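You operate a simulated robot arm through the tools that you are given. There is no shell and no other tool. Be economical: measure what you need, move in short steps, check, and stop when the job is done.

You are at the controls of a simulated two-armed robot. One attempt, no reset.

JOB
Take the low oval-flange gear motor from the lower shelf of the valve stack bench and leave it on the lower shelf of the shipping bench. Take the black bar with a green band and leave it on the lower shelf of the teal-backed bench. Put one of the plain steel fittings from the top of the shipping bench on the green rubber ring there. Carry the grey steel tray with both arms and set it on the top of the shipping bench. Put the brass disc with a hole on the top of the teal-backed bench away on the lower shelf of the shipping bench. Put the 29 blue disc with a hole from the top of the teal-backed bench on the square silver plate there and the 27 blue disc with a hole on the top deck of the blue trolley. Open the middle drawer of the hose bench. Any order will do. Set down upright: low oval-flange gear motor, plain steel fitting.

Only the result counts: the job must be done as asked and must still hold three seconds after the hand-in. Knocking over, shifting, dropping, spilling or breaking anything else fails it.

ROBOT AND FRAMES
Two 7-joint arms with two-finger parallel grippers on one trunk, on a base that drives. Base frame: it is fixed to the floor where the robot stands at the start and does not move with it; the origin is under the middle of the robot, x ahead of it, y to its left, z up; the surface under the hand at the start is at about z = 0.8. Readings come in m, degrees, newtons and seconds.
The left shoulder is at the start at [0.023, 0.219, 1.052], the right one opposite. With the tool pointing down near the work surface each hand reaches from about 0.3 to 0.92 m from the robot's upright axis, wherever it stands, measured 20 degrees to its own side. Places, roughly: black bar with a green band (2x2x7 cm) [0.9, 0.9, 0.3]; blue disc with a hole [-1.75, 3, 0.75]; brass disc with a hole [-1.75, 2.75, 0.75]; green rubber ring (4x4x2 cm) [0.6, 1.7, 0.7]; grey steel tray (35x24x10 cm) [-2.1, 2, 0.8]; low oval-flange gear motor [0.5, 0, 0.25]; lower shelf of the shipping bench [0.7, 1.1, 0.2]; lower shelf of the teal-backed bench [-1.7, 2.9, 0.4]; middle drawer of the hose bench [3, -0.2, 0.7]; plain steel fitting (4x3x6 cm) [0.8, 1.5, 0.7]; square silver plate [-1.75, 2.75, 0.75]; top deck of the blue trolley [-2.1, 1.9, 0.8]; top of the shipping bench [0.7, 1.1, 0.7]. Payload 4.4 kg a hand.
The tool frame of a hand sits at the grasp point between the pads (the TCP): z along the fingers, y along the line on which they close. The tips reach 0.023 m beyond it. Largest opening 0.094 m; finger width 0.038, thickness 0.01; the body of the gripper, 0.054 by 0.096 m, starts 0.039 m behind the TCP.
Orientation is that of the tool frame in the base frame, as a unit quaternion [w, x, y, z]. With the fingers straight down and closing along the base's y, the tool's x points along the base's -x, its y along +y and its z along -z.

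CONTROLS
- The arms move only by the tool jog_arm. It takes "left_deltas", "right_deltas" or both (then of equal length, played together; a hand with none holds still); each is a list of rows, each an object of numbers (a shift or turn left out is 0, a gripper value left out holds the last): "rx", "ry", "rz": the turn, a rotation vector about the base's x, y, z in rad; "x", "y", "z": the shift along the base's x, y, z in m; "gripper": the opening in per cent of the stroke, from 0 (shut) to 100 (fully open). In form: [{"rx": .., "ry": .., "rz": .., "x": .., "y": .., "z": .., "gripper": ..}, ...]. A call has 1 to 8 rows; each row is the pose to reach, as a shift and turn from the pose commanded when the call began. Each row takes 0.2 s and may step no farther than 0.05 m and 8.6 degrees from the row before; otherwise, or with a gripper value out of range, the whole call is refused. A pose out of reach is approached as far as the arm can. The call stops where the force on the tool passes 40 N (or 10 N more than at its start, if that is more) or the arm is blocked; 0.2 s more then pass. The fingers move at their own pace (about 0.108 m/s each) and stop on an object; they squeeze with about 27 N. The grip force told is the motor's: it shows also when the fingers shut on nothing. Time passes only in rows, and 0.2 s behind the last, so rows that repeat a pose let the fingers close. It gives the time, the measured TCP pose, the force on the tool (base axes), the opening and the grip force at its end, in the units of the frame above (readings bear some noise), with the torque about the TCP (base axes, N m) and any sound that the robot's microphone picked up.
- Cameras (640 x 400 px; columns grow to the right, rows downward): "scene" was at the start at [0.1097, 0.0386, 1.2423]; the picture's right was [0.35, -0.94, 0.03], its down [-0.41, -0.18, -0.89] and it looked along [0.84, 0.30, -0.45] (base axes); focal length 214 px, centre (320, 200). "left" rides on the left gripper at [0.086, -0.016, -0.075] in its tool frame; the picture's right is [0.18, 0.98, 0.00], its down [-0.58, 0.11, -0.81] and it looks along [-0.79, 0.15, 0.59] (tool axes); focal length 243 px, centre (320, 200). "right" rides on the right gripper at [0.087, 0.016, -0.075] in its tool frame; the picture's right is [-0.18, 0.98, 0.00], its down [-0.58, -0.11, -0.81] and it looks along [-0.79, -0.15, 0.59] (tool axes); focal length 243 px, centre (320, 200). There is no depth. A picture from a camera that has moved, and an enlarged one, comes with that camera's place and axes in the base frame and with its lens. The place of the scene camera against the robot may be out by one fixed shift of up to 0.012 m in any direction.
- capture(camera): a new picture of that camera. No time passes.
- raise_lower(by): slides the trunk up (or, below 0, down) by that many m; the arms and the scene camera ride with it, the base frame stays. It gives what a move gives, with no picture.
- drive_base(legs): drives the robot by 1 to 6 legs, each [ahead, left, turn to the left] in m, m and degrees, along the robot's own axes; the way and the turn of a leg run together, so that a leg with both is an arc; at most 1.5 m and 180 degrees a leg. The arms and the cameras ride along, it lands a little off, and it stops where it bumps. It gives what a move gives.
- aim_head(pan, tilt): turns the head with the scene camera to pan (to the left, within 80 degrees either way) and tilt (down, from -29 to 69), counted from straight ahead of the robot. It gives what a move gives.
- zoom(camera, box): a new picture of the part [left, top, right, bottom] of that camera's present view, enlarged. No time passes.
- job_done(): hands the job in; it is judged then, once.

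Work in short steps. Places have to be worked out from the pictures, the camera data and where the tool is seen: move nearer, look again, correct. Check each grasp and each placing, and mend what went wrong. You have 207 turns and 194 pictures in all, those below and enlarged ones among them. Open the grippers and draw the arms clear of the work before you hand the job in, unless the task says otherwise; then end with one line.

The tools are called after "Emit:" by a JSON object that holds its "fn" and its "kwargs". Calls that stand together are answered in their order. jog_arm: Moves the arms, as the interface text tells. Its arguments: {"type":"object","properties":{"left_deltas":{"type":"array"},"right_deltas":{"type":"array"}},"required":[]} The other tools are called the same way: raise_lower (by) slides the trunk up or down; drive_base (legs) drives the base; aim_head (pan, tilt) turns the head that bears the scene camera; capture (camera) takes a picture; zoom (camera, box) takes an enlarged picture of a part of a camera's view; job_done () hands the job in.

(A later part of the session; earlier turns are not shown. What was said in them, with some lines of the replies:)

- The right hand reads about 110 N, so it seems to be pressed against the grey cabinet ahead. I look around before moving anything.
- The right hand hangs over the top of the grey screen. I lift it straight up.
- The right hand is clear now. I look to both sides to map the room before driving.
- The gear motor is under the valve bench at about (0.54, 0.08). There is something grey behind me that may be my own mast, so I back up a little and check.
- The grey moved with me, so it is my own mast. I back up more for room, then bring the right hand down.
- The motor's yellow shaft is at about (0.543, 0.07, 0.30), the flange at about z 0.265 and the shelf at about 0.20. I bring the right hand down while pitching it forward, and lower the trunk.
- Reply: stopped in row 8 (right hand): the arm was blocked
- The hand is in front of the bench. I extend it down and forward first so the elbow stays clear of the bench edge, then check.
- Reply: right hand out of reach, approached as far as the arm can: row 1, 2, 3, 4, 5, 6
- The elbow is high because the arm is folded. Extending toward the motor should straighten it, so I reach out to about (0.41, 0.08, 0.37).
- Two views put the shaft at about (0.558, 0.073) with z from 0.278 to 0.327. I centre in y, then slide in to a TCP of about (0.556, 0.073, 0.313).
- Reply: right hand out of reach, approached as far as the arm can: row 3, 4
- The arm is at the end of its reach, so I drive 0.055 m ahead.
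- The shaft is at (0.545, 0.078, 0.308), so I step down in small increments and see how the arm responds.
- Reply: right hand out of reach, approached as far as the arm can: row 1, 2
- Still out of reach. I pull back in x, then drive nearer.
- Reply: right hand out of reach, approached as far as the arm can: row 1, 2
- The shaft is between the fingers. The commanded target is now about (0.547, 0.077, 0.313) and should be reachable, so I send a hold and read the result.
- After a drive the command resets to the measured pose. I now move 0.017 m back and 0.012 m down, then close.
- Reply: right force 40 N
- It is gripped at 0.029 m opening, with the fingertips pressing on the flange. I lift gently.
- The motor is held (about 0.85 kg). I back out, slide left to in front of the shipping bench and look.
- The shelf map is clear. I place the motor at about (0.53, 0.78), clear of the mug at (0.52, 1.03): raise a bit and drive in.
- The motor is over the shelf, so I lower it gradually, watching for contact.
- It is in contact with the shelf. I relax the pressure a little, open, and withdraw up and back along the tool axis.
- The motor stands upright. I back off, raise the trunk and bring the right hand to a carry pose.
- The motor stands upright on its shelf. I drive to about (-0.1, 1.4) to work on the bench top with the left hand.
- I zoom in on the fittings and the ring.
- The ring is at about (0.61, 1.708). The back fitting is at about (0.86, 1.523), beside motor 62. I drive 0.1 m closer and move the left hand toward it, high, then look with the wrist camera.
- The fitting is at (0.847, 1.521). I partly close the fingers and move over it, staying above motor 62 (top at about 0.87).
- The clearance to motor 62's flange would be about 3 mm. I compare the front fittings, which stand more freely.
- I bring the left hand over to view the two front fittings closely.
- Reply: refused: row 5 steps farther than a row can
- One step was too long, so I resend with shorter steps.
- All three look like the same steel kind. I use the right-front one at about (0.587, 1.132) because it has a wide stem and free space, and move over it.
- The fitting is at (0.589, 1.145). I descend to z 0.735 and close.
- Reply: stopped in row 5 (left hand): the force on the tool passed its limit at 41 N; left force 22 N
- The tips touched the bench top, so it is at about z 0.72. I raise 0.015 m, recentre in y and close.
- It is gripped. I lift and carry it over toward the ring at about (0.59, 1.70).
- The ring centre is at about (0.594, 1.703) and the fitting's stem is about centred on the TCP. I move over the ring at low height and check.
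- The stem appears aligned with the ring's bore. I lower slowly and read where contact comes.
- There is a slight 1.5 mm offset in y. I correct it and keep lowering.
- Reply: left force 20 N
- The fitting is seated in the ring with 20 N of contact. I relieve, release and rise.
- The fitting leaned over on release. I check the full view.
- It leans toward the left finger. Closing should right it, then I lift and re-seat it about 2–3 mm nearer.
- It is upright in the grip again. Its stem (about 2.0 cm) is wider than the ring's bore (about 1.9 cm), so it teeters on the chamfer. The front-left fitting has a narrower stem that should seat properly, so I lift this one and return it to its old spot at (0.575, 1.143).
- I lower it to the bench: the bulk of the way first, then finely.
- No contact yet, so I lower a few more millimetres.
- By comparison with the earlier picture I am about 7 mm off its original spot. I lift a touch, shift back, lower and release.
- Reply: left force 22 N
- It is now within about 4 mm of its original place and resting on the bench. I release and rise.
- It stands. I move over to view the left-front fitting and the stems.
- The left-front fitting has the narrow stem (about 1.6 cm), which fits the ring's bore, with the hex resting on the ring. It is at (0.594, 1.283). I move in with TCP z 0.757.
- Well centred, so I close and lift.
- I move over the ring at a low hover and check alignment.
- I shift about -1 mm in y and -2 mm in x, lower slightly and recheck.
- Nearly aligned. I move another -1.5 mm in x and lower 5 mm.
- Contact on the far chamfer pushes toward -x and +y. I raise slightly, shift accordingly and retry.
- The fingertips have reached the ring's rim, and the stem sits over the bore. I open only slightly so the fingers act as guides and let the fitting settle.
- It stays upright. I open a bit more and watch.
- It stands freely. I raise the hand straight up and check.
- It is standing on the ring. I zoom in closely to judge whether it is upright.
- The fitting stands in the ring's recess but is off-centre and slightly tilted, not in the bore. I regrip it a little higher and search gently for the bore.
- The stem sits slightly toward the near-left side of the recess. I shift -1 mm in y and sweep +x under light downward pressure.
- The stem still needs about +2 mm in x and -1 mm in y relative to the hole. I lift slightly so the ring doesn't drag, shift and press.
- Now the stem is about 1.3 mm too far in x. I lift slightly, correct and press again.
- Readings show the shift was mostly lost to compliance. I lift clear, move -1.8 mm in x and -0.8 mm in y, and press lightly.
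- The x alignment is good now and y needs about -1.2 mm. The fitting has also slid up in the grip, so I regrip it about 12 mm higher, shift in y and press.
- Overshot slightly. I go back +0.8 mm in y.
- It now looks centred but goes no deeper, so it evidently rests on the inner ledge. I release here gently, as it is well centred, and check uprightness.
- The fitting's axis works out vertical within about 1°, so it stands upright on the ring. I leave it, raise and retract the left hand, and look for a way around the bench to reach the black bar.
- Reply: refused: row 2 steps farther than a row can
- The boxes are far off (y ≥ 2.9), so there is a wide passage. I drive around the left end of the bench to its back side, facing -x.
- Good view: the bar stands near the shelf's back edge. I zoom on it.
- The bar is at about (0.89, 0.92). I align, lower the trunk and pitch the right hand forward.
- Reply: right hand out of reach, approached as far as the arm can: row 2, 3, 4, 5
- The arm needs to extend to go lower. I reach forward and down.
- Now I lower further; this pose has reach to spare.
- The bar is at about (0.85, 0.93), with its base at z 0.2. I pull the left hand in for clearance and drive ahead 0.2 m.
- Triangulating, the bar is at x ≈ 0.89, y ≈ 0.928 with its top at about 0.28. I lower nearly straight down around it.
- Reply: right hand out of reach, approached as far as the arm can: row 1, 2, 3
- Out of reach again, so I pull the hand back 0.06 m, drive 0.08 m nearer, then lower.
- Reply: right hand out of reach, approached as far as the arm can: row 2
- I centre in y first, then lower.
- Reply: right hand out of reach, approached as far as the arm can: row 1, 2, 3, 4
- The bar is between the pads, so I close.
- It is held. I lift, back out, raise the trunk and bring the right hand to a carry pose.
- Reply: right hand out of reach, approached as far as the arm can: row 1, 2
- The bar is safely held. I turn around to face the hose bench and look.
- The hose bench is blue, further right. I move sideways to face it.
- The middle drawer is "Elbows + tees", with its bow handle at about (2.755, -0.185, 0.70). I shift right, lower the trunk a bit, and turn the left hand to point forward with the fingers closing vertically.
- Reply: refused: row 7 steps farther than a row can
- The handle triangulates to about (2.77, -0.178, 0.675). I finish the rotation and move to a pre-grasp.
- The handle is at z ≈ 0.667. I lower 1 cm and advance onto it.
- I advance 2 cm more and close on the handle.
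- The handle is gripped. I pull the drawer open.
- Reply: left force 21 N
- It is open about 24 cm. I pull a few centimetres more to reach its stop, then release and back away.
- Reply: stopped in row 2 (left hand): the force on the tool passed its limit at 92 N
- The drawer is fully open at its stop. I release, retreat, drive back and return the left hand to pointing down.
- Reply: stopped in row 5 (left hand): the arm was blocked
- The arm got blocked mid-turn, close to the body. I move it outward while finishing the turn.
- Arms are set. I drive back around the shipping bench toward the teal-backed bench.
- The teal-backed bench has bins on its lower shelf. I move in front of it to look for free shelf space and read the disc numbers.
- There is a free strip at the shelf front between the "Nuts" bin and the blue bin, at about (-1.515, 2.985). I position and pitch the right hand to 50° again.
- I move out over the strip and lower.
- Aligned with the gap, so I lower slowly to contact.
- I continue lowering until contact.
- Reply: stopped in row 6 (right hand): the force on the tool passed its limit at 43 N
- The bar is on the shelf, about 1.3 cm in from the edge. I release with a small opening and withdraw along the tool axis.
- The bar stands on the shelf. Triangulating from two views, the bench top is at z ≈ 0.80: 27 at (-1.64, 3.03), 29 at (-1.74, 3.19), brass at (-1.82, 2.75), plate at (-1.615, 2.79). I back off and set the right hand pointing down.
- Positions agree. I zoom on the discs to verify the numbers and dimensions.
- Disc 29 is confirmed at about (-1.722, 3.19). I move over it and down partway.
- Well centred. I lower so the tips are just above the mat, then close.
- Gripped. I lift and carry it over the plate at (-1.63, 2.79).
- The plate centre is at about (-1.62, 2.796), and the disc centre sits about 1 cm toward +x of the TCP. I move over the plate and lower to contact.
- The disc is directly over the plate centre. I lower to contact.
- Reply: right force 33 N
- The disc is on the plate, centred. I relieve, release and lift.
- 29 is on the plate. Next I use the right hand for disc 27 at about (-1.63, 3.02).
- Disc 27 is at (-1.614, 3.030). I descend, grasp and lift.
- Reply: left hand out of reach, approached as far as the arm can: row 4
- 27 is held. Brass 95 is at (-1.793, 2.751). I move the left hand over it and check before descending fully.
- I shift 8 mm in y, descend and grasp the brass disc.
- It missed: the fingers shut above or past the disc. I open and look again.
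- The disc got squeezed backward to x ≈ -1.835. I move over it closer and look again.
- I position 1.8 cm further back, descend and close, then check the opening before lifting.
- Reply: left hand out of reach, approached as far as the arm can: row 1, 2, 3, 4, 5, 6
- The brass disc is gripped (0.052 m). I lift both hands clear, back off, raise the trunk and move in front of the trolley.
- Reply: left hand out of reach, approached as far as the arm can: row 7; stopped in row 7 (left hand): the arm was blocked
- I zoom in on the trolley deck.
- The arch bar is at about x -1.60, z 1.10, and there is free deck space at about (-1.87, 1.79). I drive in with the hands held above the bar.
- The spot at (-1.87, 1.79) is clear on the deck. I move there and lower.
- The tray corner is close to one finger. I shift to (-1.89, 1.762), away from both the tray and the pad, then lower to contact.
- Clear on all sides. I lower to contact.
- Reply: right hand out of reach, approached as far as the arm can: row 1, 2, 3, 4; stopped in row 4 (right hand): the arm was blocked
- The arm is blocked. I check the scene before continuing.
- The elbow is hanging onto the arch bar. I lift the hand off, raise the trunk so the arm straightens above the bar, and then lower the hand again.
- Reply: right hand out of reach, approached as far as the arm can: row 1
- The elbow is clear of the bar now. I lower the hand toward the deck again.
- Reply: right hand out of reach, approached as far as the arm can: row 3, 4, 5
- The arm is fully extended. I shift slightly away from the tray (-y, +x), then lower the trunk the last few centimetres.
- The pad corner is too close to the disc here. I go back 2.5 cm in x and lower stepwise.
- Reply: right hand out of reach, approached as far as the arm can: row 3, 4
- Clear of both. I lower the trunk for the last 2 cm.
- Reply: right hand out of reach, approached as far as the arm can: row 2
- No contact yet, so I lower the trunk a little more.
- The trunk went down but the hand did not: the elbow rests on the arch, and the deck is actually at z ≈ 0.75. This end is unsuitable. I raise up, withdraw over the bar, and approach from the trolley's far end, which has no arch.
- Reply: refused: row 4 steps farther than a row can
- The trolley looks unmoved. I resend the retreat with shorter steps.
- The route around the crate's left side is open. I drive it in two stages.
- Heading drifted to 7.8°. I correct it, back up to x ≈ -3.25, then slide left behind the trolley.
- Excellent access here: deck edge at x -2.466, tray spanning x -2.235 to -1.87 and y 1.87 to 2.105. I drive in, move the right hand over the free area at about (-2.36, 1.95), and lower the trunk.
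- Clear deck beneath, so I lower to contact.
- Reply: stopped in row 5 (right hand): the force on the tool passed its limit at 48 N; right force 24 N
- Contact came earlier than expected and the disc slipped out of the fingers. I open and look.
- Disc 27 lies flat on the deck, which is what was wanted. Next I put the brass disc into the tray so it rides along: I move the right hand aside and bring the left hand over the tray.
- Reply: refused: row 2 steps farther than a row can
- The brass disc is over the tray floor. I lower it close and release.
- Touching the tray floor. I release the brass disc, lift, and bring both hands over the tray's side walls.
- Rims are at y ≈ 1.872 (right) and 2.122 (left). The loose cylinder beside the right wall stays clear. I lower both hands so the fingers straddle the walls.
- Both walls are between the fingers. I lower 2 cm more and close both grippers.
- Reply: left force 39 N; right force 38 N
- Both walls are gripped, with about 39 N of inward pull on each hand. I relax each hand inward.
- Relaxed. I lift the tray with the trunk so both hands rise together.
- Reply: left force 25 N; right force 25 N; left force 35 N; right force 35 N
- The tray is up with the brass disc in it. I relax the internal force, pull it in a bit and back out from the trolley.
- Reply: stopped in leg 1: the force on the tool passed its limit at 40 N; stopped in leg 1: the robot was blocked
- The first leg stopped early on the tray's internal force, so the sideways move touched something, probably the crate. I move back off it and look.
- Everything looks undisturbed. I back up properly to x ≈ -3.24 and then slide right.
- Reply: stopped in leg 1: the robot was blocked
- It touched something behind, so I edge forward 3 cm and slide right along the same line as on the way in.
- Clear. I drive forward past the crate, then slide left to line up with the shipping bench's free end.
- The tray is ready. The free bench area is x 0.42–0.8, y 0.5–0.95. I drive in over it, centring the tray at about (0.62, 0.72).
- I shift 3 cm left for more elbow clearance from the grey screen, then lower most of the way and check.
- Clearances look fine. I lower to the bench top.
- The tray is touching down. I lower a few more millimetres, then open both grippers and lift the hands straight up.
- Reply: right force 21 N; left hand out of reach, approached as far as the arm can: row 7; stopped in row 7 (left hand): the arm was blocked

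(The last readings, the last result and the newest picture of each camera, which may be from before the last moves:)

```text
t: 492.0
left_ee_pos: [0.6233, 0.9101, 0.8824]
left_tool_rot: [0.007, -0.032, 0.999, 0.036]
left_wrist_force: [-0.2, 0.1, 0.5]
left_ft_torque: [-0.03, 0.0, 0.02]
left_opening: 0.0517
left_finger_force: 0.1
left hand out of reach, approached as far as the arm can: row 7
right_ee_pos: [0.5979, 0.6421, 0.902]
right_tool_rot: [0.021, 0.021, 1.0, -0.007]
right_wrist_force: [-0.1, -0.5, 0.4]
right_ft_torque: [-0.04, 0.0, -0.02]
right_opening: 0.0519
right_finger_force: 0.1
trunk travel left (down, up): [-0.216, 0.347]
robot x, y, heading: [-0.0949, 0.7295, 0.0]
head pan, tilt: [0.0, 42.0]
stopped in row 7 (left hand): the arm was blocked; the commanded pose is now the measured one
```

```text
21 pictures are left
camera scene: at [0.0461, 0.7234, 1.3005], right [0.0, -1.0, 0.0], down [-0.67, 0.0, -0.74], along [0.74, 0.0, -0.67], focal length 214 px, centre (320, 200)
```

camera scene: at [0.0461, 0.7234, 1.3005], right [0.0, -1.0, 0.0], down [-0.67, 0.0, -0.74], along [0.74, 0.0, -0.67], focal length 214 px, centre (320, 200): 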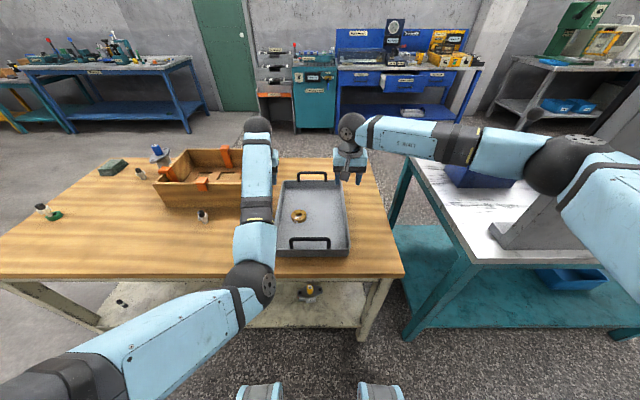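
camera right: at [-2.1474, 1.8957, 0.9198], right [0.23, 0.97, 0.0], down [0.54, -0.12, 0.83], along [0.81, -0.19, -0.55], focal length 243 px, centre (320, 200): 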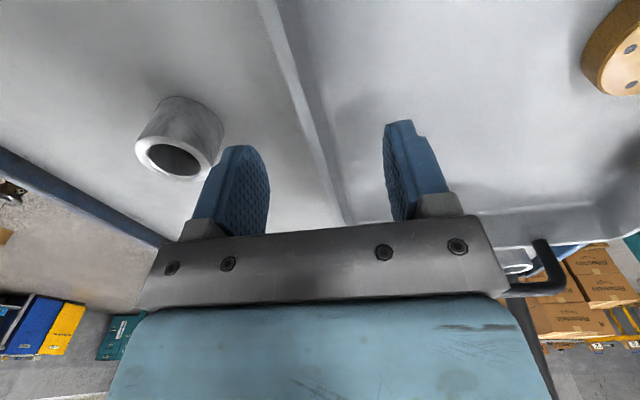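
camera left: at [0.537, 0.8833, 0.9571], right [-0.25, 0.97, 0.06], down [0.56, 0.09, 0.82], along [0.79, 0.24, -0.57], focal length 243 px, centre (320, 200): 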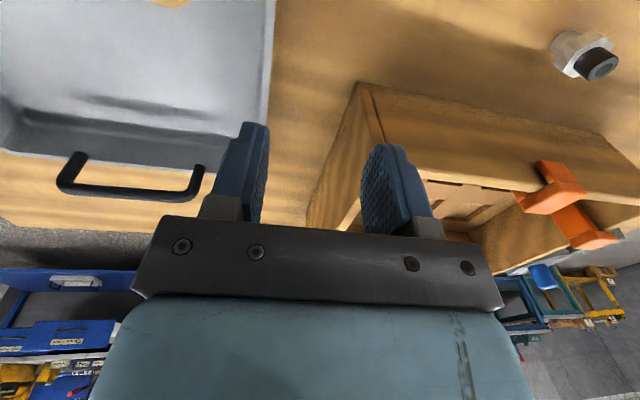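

The tray stands on the shipping bench. I raise the trunk, swing the left hand away, and bring the right hand over the brass disc in the tray.

Emit:
{"fn": "raise_lower", "kwargs": {"by": 0.15}}

Emit:
{"fn": "jog_arm", "kwargs": {"left_deltas": [{"x": -0.03, "y": 0.03, "z": 0.01}, {"x": -0.06, "y": 0.06, "z": 0.02}, {"x": -0.09, "y": 0.09, "z": 0.03}, {"x": -0.12, "y": 0.12, "z": 0.03}, {"x": -0.15, "y": 0.15, "z": 0.03}, {"x": -0.17, "y": 0.19, "z": 0.03}, {"x": -0.18, "y": 0.23, "z": 0.03}]}}

Emit:
{"fn": "jog_arm", "kwargs": {"right_deltas": [{"x": -0.01, "y": 0.03, "z": -0.03, "gripper": 85}, {"x": -0.02, "y": 0.065, "z": -0.06}, {"x": -0.03, "y": 0.1, "z": -0.09}, {"x": -0.04, "y": 0.135, "z": -0.11}, {"x": -0.045, "y": 0.155, "z": -0.12}]}}

Emit:
{"fn": "capture", "kwargs": {"camera": "right"}}

```text
t: 493.7
left_ee_pos: [0.6244, 0.9106, 1.0324]
left_tool_rot: [0.006, -0.031, 0.999, 0.036]
left_wrist_force: [-0.7, 0.4, 0.1]
left_ft_torque: [0.0, -0.02, 0.03]
left_opening: 0.0515
left_finger_force: 0.0
right_ee_pos: [0.5997, 0.6419, 1.0512]
right_tool_rot: [0.021, 0.021, 1.0, -0.005]
right_wrist_force: [-0.7, -0.2, -0.3]
right_ft_torque: [0.0, 0.01, 0.01]
right_opening: 0.0514
right_finger_force: 0.2
trunk travel left (down, up): [-0.366, 0.197]
robot x, y, heading: [-0.0948, 0.7281, 0.3]
head pan, tilt: [0.0, 42.0]
```

```text
t: 495.3
left_ee_pos: [0.4533, 1.1776, 1.0532]
left_tool_rot: [0.006, -0.042, 0.998, 0.05]
left_wrist_force: [-0.4, -1.0, 0.4]
left_ft_torque: [-0.01, -0.03, 0.01]
left_opening: 0.0513
left_finger_force: 0.1
left hand out of reach, approached as far as the arm can: row 1, 2, 3, 4, 5, 6, 7
right_ee_pos: [0.5977, 0.6421, 1.0536]
right_tool_rot: [0.022, 0.022, 1.0, -0.006]
right_wrist_force: [1.0, 0.5, -0.5]
right_ft_torque: [-0.02, -0.01, -0.01]
right_opening: 0.0516
right_finger_force: 0.1
trunk travel left (down, up): [-0.366, 0.197]
robot x, y, heading: [-0.0976, 0.729, 0.0]
head pan, tilt: [0.0, 42.0]
```

```text
t: 496.5
left_ee_pos: [0.4546, 1.178, 1.0533]
left_tool_rot: [0.008, -0.045, 0.998, 0.045]
left_wrist_force: [0.5, 0.3, 0.2]
left_ft_torque: [0.0, 0.02, 0.0]
left_opening: 0.0518
left_finger_force: 0.1
right_ee_pos: [0.5539, 0.7965, 0.9318]
right_tool_rot: [0.021, 0.021, 1.0, -0.006]
right_wrist_force: [-0.1, 0.2, -0.3]
right_ft_torque: [0.0, 0.02, 0.0]
right_opening: 0.0799
right_finger_force: 0.0
trunk travel left (down, up): [-0.366, 0.197]
robot x, y, heading: [-0.0949, 0.7281, 0.0]
head pan, tilt: [0.0, 42.0]
```

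```text
20 pictures are left
camera right: at [0.4648, 0.8184, 1.0021], right [0.23, 0.97, 0.0], down [0.54, -0.12, 0.83], along [0.81, -0.19, -0.56], focal length 243 px, centre (320, 200)
```

right: 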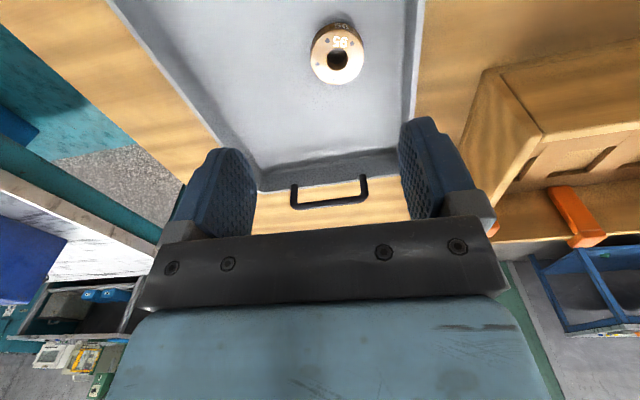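

The brass disc is at (0.588, 0.806). I descend partway with a narrower opening and check.

Emit:
{"fn": "jog_arm", "kwargs": {"right_deltas": [{"x": 0.015, "y": 0.004, "z": -0.03, "gripper": 74}, {"x": 0.033, "y": 0.007, "z": -0.07}, {"x": 0.033, "y": 0.007, "z": -0.11}, {"x": 0.033, "y": 0.007, "z": -0.14}]}}

Emit:
{"fn": "capture", "kwargs": {"camera": "right"}}

```text
t: 497.5
left_ee_pos: [0.4566, 1.1775, 1.0524]
left_tool_rot: [0.009, -0.043, 0.998, 0.047]
left_wrist_force: [-0.3, -0.4, -0.3]
left_ft_torque: [0.01, 0.04, 0.04]
left_opening: 0.0518
left_finger_force: 0.1
right_ee_pos: [0.5839, 0.8044, 0.7922]
right_tool_rot: [0.021, 0.022, 1.0, -0.006]
right_wrist_force: [0.2, 0.2, 0.3]
right_ft_torque: [0.0, -0.01, 0.0]
right_opening: 0.0695
right_finger_force: 0.1
trunk travel left (down, up): [-0.366, 0.197]
robot x, y, heading: [-0.0926, 0.7279, 0.1]
head pan, tilt: [0.0, 42.0]
```

```text
19 pictures are left
camera right: at [0.4945, 0.8255, 0.8635], right [0.23, 0.97, 0.0], down [0.54, -0.12, 0.83], along [0.81, -0.19, -0.56], focal length 243 px, centre (320, 200)
```

right: 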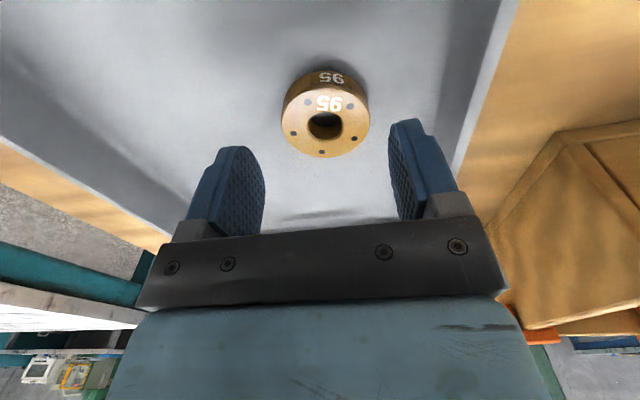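

Centred within a few millimetres. I lower and grasp.

Emit:
{"fn": "jog_arm", "kwargs": {"right_deltas": [{"x": -0.003, "y": 0.004, "z": -0.02}, {"x": -0.003, "y": 0.004, "z": -0.037}, {"x": -0.003, "y": 0.004, "z": -0.037, "gripper": 0}, {"x": -0.003, "y": 0.004, "z": -0.037, "gripper": 0}, {"x": -0.003, "y": 0.004, "z": -0.037, "gripper": 0}, {"x": -0.003, "y": 0.004, "z": 0.005}, {"x": -0.003, "y": 0.004, "z": 0.05}, {"x": -0.003, "y": 0.004, "z": 0.09}]}}

```text
t: 499.3
left_ee_pos: [0.4547, 1.1774, 1.055]
left_tool_rot: [0.009, -0.044, 0.998, 0.046]
left_wrist_force: [0.2, -0.6, -0.4]
left_ft_torque: [-0.02, -0.01, 0.0]
left_opening: 0.0517
left_finger_force: 0.0
right_ee_pos: [0.5801, 0.8067, 0.883]
right_tool_rot: [0.022, 0.021, 1.0, -0.005]
right_wrist_force: [0.1, 0.3, -2.1]
right_ft_torque: [0.01, 0.04, 0.01]
right_opening: 0.0525
right_finger_force: 26.6
trunk travel left (down, up): [-0.366, 0.197]
robot x, y, heading: [-0.0974, 0.7276, -0.2]
head pan, tilt: [0.0, 42.0]
```

The brass disc is held. I back off, tuck the left hand up, move to the open stretch of the lower shelf (y ≈ 1.38) and lower the trunk.

Emit:
{"fn": "drive_base", "kwargs": {"legs": [[-0.5, 0, 0.2], [0, 0.83, 0]]}}

Emit:
{"fn": "jog_arm", "kwargs": {"left_deltas": [{"x": -0.03, "z": 0.03}, {"x": -0.06, "z": 0.06}, {"x": -0.09, "z": 0.09}, {"x": -0.12, "z": 0.12}, {"x": -0.13, "z": 0.16}, {"x": -0.13, "z": 0.2}]}}

Emit:
{"fn": "raise_lower", "kwargs": {"by": -0.36}}

Emit:
{"fn": "jog_arm", "kwargs": {"right_deltas": [{"z": -0.04}, {"z": -0.08}, {"z": -0.12}, {"z": -0.16}, {"z": -0.2}]}}

Emit:
{"fn": "capture", "kwargs": {"camera": "scene"}}

```text
t: 509.4
left_ee_pos: [-0.0703, 1.9981, 1.0532]
left_tool_rot: [0.008, -0.054, 0.997, 0.046]
left_wrist_force: [1.1, -1.1, 0.3]
left_ft_torque: [0.01, -0.02, 0.04]
left_opening: 0.0516
left_finger_force: 0.0
right_ee_pos: [0.0646, 1.6298, 0.8828]
right_tool_rot: [0.022, 0.01, 1.0, -0.007]
right_wrist_force: [0.2, 0.3, -2.4]
right_ft_torque: [-0.02, 0.07, 0.01]
right_opening: 0.0521
right_finger_force: 26.9
trunk travel left (down, up): [-0.366, 0.197]
robot x, y, heading: [-0.6113, 1.5377, 1.4]
head pan, tilt: [0.0, 42.0]
```

```text
t: 510.8
left_ee_pos: [-0.2058, 2.0373, 1.2581]
left_tool_rot: [0.008, -0.053, 0.997, 0.048]
left_wrist_force: [-0.5, 0.7, 0.6]
left_ft_torque: [-0.04, 0.01, 0.0]
left_opening: 0.0519
left_finger_force: 0.1
left hand out of reach, approached as far as the arm can: row 1, 2, 3, 4, 5, 6
right_ee_pos: [0.0646, 1.63, 0.883]
right_tool_rot: [0.022, 0.011, 1.0, -0.005]
right_wrist_force: [0.3, 0.3, -2.2]
right_ft_torque: [-0.03, 0.03, -0.02]
right_opening: 0.052
right_finger_force: 27.1
trunk travel left (down, up): [-0.366, 0.197]
robot x, y, heading: [-0.6106, 1.5357, 1.1]
head pan, tilt: [0.0, 42.0]
```

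```text
t: 514.3
left_ee_pos: [-0.2063, 2.0363, 0.8966]
left_tool_rot: [0.008, -0.054, 0.997, 0.049]
left_wrist_force: [-0.8, 0.3, 0.9]
left_ft_torque: [-0.03, 0.01, -0.03]
left_opening: 0.0518
left_finger_force: 0.0
right_ee_pos: [0.0649, 1.6305, 0.5227]
right_tool_rot: [0.022, 0.01, 1.0, -0.006]
right_wrist_force: [0.1, 0.2, -2.8]
right_ft_torque: [-0.01, 0.0, 0.02]
right_opening: 0.0522
right_finger_force: 27.0
trunk travel left (down, up): [-0.006, 0.557]
robot x, y, heading: [-0.6117, 1.5382, 1.2]
head pan, tilt: [0.0, 42.0]
```

```text
t: 515.5
left_ee_pos: [-0.2061, 2.0377, 0.8971]
left_tool_rot: [0.009, -0.053, 0.997, 0.047]
left_wrist_force: [0.0, 0.7, 0.0]
left_ft_torque: [0.0, -0.01, -0.02]
left_opening: 0.0518
left_finger_force: 0.2
right_ee_pos: [0.0539, 1.6245, 0.3515]
right_tool_rot: [0.022, 0.011, 1.0, -0.006]
right_wrist_force: [-0.5, 0.8, -2.1]
right_ft_torque: [-0.04, 0.0, 0.01]
right_opening: 0.0521
right_finger_force: 26.7
right hand out of reach, approached as far as the arm can: row 4, 5
trunk travel left (down, up): [-0.006, 0.557]
robot x, y, heading: [-0.6088, 1.5384, 1.5]
head pan, tilt: [0.0, 42.0]
```

```text
18 pictures are left
camera scene: at [-0.469, 1.5348, 1.0906], right [0.02, -1.0, 0.0], down [-0.67, -0.01, -0.74], along [0.74, 0.02, -0.67], focal length 214 px, centre (320, 200)
```

scene: 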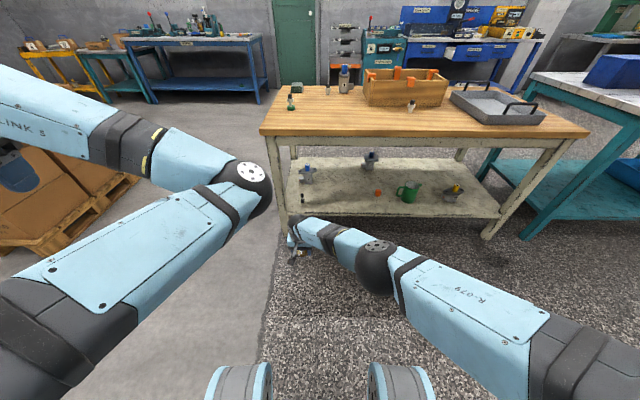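

The hand reaches low. I shift it to y ≈ 1.385, straight ahead of its shoulder, and lower more.

Emit:
{"fn": "jog_arm", "kwargs": {"right_deltas": [{"x": -0.01, "y": -0.04}, {"x": -0.02, "y": -0.08}, {"x": -0.03, "y": -0.12}, {"x": -0.04, "y": -0.16}, {"x": -0.04, "y": -0.2}, {"x": -0.04, "y": -0.24}, {"x": -0.04, "y": -0.24, "z": -0.02}]}}

Emit:
{"fn": "capture", "kwargs": {"camera": "right"}}

```text
t: 517.1
left_ee_pos: [-0.2061, 2.0367, 0.8973]
left_tool_rot: [0.009, -0.054, 0.997, 0.047]
left_wrist_force: [-0.3, 0.2, -0.4]
left_ft_torque: [0.01, 0.0, 0.03]
left_opening: 0.0516
left_finger_force: 0.1
right_ee_pos: [0.0153, 1.3845, 0.333]
right_tool_rot: [0.022, 0.01, 1.0, -0.005]
right_wrist_force: [0.5, -0.7, -2.9]
right_ft_torque: [-0.03, 0.03, 0.04]
right_opening: 0.0519
right_finger_force: 26.5
trunk travel left (down, up): [-0.006, 0.557]
robot x, y, heading: [-0.6117, 1.5365, 1.1]
head pan, tilt: [0.0, 42.0]
```

```text
17 pictures are left
camera right: at [-0.0746, 1.4038, 0.4041], right [0.21, 0.98, 0.0], down [0.54, -0.11, 0.83], along [0.81, -0.17, -0.56], focal length 243 px, centre (320, 200)
```

right: 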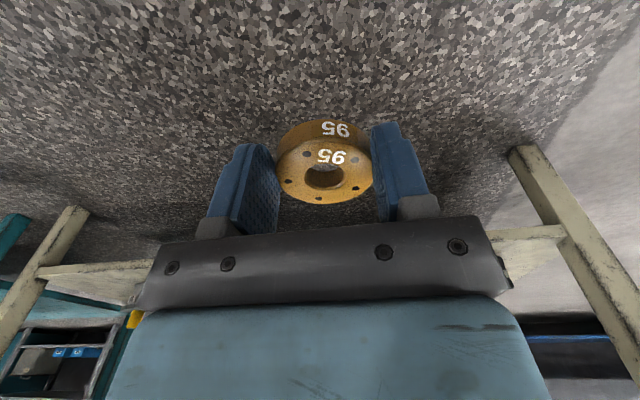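

I lower to just above shelf height before going under the bench, so the forearm clears the apron.

Emit:
{"fn": "jog_arm", "kwargs": {"right_deltas": [{"z": -0.03}, {"x": -0.01, "z": -0.055}, {"x": -0.02, "z": -0.075}]}}

Emit:
{"fn": "aim_head", "kwargs": {"pan": -15, "tilt": 40}}

Emit:
{"fn": "capture", "kwargs": {"camera": "scene"}}

```text
t: 517.9
left_ee_pos: [-0.2058, 2.036, 0.8969]
left_tool_rot: [0.008, -0.054, 0.997, 0.047]
left_wrist_force: [-0.5, -0.5, -0.5]
left_ft_torque: [0.01, -0.01, 0.0]
left_opening: 0.0517
left_finger_force: 0.1
right_ee_pos: [-0.0039, 1.3864, 0.2587]
right_tool_rot: [0.021, 0.01, 1.0, -0.006]
right_wrist_force: [0.0, 0.1, -2.3]
right_ft_torque: [0.03, 0.04, 0.01]
right_opening: 0.052
right_finger_force: 26.8
trunk travel left (down, up): [-0.006, 0.557]
robot x, y, heading: [-0.6117, 1.5378, 1.5]
head pan, tilt: [0.0, 42.0]
```

```text
t: 518.7
left_ee_pos: [-0.2077, 2.0365, 0.8971]
left_tool_rot: [0.007, -0.054, 0.997, 0.048]
left_wrist_force: [-0.4, 0.0, -0.1]
left_ft_torque: [-0.02, 0.0, 0.0]
left_opening: 0.0515
left_finger_force: 0.0
right_ee_pos: [-0.0039, 1.3867, 0.2576]
right_tool_rot: [0.022, 0.011, 1.0, -0.006]
right_wrist_force: [0.8, -0.3, -2.2]
right_ft_torque: [0.03, 0.03, 0.02]
right_opening: 0.0514
right_finger_force: 27.0
trunk travel left (down, up): [-0.006, 0.557]
robot x, y, heading: [-0.6076, 1.5374, 1.2]
head pan, tilt: [-15.0, 40.0]
```

```text
16 pictures are left
camera scene: at [-0.4697, 1.5125, 1.0934], right [-0.24, -0.97, 0.0], down [-0.62, 0.15, -0.77], along [0.74, -0.18, -0.64], focal length 214 px, centre (320, 200)
```

scene: 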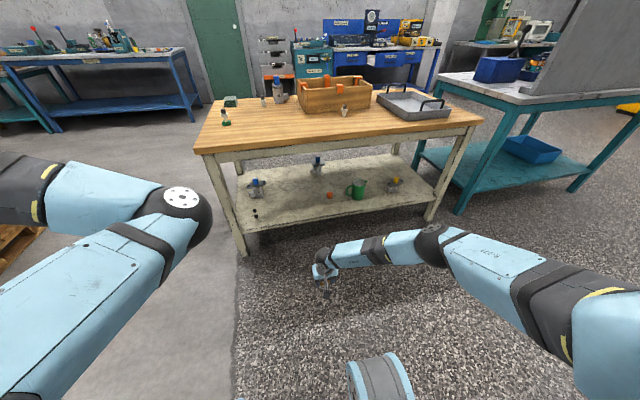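

The lane is clear (cube at y 1.19, small bar at y 1.67). I drive in.

Emit:
{"fn": "drive_base", "kwargs": {"legs": [[0.47, 0, -1]]}}

Emit:
{"fn": "capture", "kwargs": {"camera": "right"}}

```text
t: 521.5
left_ee_pos: [0.2709, 2.0351, 0.898]
left_tool_rot: [0.008, -0.044, 0.998, 0.048]
left_wrist_force: [-0.1, 0.1, 0.4]
left_ft_torque: [-0.01, 0.02, 0.01]
left_opening: 0.0516
left_finger_force: 0.0
right_ee_pos: [0.4605, 1.3812, 0.2579]
right_tool_rot: [0.021, 0.019, 1.0, -0.005]
right_wrist_force: [-0.2, -0.2, -2.4]
right_ft_torque: [0.01, 0.05, -0.02]
right_opening: 0.0517
right_finger_force: 26.7
trunk travel left (down, up): [-0.006, 0.557]
robot x, y, heading: [-0.1406, 1.539, 0.1]
head pan, tilt: [-15.0, 40.0]
```

```text
15 pictures are left
camera right: at [0.3711, 1.4028, 0.3296], right [0.22, 0.98, 0.0], down [0.54, -0.12, 0.83], along [0.81, -0.19, -0.56], focal length 243 px, centre (320, 200)
```

right: 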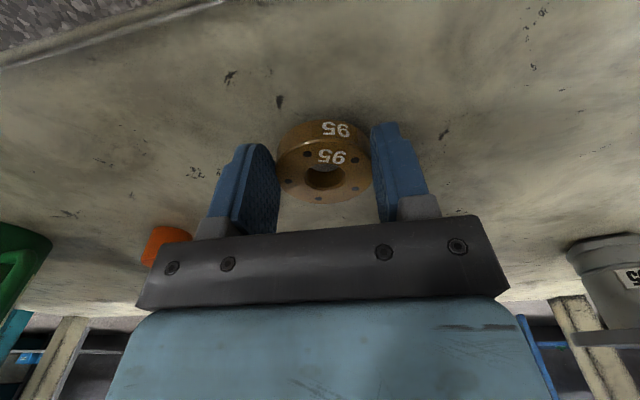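

Over the shelf, well inside the edge. I lower gently to contact.

Emit:
{"fn": "jog_arm", "kwargs": {"right_deltas": [{"z": -0.008}, {"z": -0.014}, {"z": -0.019}, {"z": -0.023}, {"z": -0.027}]}}

```text
t: 522.4
left_ee_pos: [0.2696, 2.0361, 0.8993]
left_tool_rot: [0.011, -0.045, 0.998, 0.047]
left_wrist_force: [0.2, 0.5, 0.2]
left_ft_torque: [0.0, 0.0, 0.01]
left_opening: 0.0517
left_finger_force: 0.2
right_ee_pos: [0.464, 1.3817, 0.2443]
right_tool_rot: [0.022, 0.021, 1.0, -0.007]
right_wrist_force: [-15.4, -5.3, 33.5]
right_ft_torque: [0.73, 0.84, 0.47]
right_opening: 0.0516
right_finger_force: 26.4
trunk travel left (down, up): [-0.006, 0.557]
robot x, y, heading: [-0.1444, 1.5424, 0.1]
head pan, tilt: [-15.0, 40.0]
stopped in row 4 (right hand): the force on the tool passed its limit at 48 N (the readings are from after the stop); the commanded pose is now the measured one
```

Contact with the shelf. I relieve, release and back the hand up.

Emit:
{"fn": "jog_arm", "kwargs": {"right_deltas": [{"z": 0.003}, {"z": 0.004, "gripper": 85}, {"z": 0.004, "gripper": 85}, {"z": 0.004, "gripper": 85}, {"z": 0.03}, {"z": 0.05}]}}

Emit:
{"fn": "capture", "kwargs": {"camera": "right"}}

```text
t: 523.8
left_ee_pos: [0.2709, 2.0361, 0.8968]
left_tool_rot: [0.009, -0.045, 0.998, 0.046]
left_wrist_force: [0.0, -0.3, -0.5]
left_ft_torque: [0.0, -0.02, -0.03]
left_opening: 0.0519
left_finger_force: 0.0
right_ee_pos: [0.4618, 1.3811, 0.2909]
right_tool_rot: [0.022, 0.019, 1.0, -0.006]
right_wrist_force: [-0.3, -0.4, 0.1]
right_ft_torque: [0.05, 0.0, -0.01]
right_opening: 0.0798
right_finger_force: 0.0
trunk travel left (down, up): [-0.006, 0.557]
robot x, y, heading: [-0.1423, 1.5412, 0.2]
head pan, tilt: [-15.0, 40.0]
```

```text
14 pictures are left
camera right: at [0.3717, 1.4021, 0.3611], right [0.22, 0.97, 0.0], down [0.54, -0.12, 0.83], along [0.81, -0.19, -0.55], focal length 243 px, centre (320, 200)
```

right: 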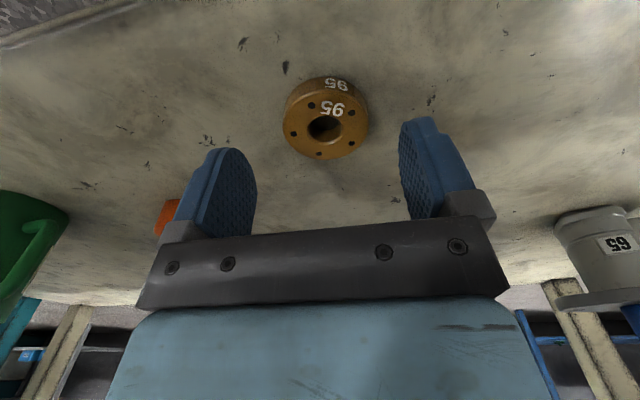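

The brass disc lies flat on the lower shelf. I back out, raise up, and inspect the fitting on the ring and the rest.

Emit:
{"fn": "drive_base", "kwargs": {"legs": [[-0.5, 0, 0]]}}

Emit:
{"fn": "raise_lower", "kwargs": {"by": 0.3}}

Emit:
{"fn": "aim_head", "kwargs": {"pan": 0, "tilt": 30}}

Emit:
{"fn": "capture", "kwargs": {"camera": "scene"}}

```text
t: 526.7
left_ee_pos: [-0.2298, 2.0327, 0.897]
left_tool_rot: [0.009, -0.043, 0.998, 0.047]
left_wrist_force: [0.2, 0.2, 0.4]
left_ft_torque: [-0.02, -0.01, 0.02]
left_opening: 0.0519
left_finger_force: 0.0
right_ee_pos: [-0.0405, 1.3771, 0.2909]
right_tool_rot: [0.021, 0.021, 1.0, -0.005]
right_wrist_force: [0.4, 0.2, -1.4]
right_ft_torque: [-0.01, -0.01, -0.01]
right_opening: 0.0799
right_finger_force: 0.1
trunk travel left (down, up): [-0.006, 0.557]
robot x, y, heading: [-0.6466, 1.5409, -0.0]
head pan, tilt: [-15.0, 40.0]
```

```text
t: 529.7
left_ee_pos: [-0.2288, 2.0329, 1.197]
left_tool_rot: [0.009, -0.044, 0.998, 0.047]
left_wrist_force: [-0.1, -0.6, -0.2]
left_ft_torque: [0.04, -0.01, -0.02]
left_opening: 0.0516
left_finger_force: 0.1
right_ee_pos: [-0.0418, 1.3766, 0.5897]
right_tool_rot: [0.021, 0.021, 1.0, -0.005]
right_wrist_force: [-0.4, -0.7, -0.3]
right_ft_torque: [0.0, 0.02, 0.01]
right_opening: 0.0797
right_finger_force: 0.1
trunk travel left (down, up): [-0.306, 0.257]
robot x, y, heading: [-0.6429, 1.5433, 0.1]
head pan, tilt: [-15.0, 40.0]
```

```text
t: 530.5
left_ee_pos: [-0.2295, 2.0342, 1.1962]
left_tool_rot: [0.009, -0.045, 0.998, 0.047]
left_wrist_force: [-0.4, 0.7, -0.2]
left_ft_torque: [0.02, -0.02, 0.0]
left_opening: 0.0518
left_finger_force: 0.1
right_ee_pos: [-0.0411, 1.3778, 0.5904]
right_tool_rot: [0.022, 0.021, 1.0, -0.006]
right_wrist_force: [-0.1, 0.1, 0.3]
right_ft_torque: [0.05, -0.02, -0.01]
right_opening: 0.0797
right_finger_force: 0.1
trunk travel left (down, up): [-0.306, 0.257]
robot x, y, heading: [-0.6405, 1.5437, -0.1]
head pan, tilt: [0.0, 30.0]
```

```text
13 pictures are left
camera scene: at [-0.4957, 1.5361, 1.4088], right [0.0, -1.0, 0.0], down [-0.5, 0.0, -0.87], along [0.87, 0.0, -0.5], focal length 214 px, centre (320, 200)
```

scene: 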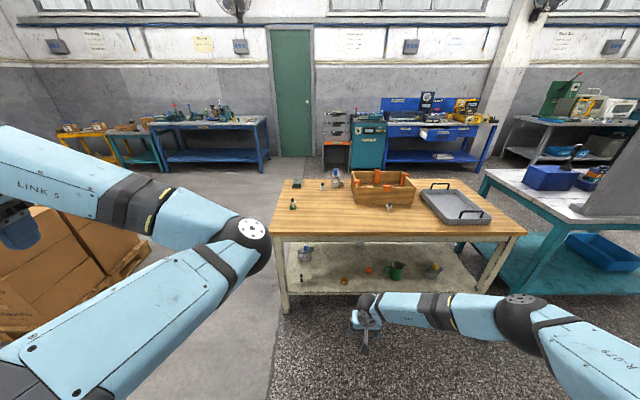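

I zoom in on the ring with the fitting and on the bench.

Emit:
{"fn": "zoom", "kwargs": {"camera": "scene", "box": [276, 190, 316, 215]}}

Emit:
{"fn": "zoom", "kwargs": {"camera": "scene", "box": [270, 160, 530, 310]}}

```text
16.00 times, centred on (296, 202) of scene
camera zoom: at [-0.4957, 1.5361, 1.4088], right [0.0, -1.0, 0.0], down [-0.5, 0.0, -0.87], along [0.87, 0.0, -0.5], focal length 3432 px, centre (704, 160)
```

zoom: 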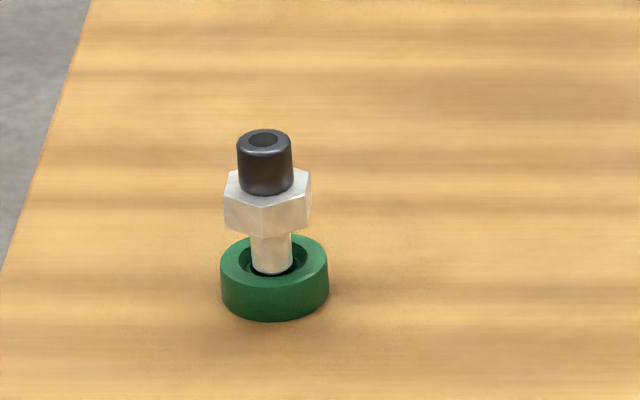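

```text
2.46 times, centred on (400, 235) of scene
camera zoom: at [-0.4957, 1.5361, 1.4088], right [0.0, -1.0, 0.0], down [-0.5, 0.0, -0.87], along [0.87, 0.0, -0.5], focal length 528 px, centre (123, 114)
```

zoom: 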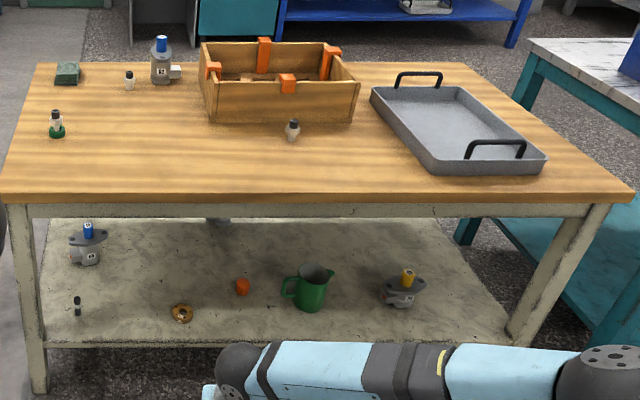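

All parts check out in the pictures. The fitting stands upright on the ring, the tray is on the bench top, and the gear motor and brass disc are on its lower shelf. The drawer is open, and the bar and discs 29 and 27 were checked when I placed them. Both grippers are open and clear, so I hand in.

Emit:
{"fn": "job_done", "kwargs": {}}

```text
The job is handed in.
```

I handed the job in with every item placed where you asked; the fitting stands upright on the green ring but did not seat fully into its bore.
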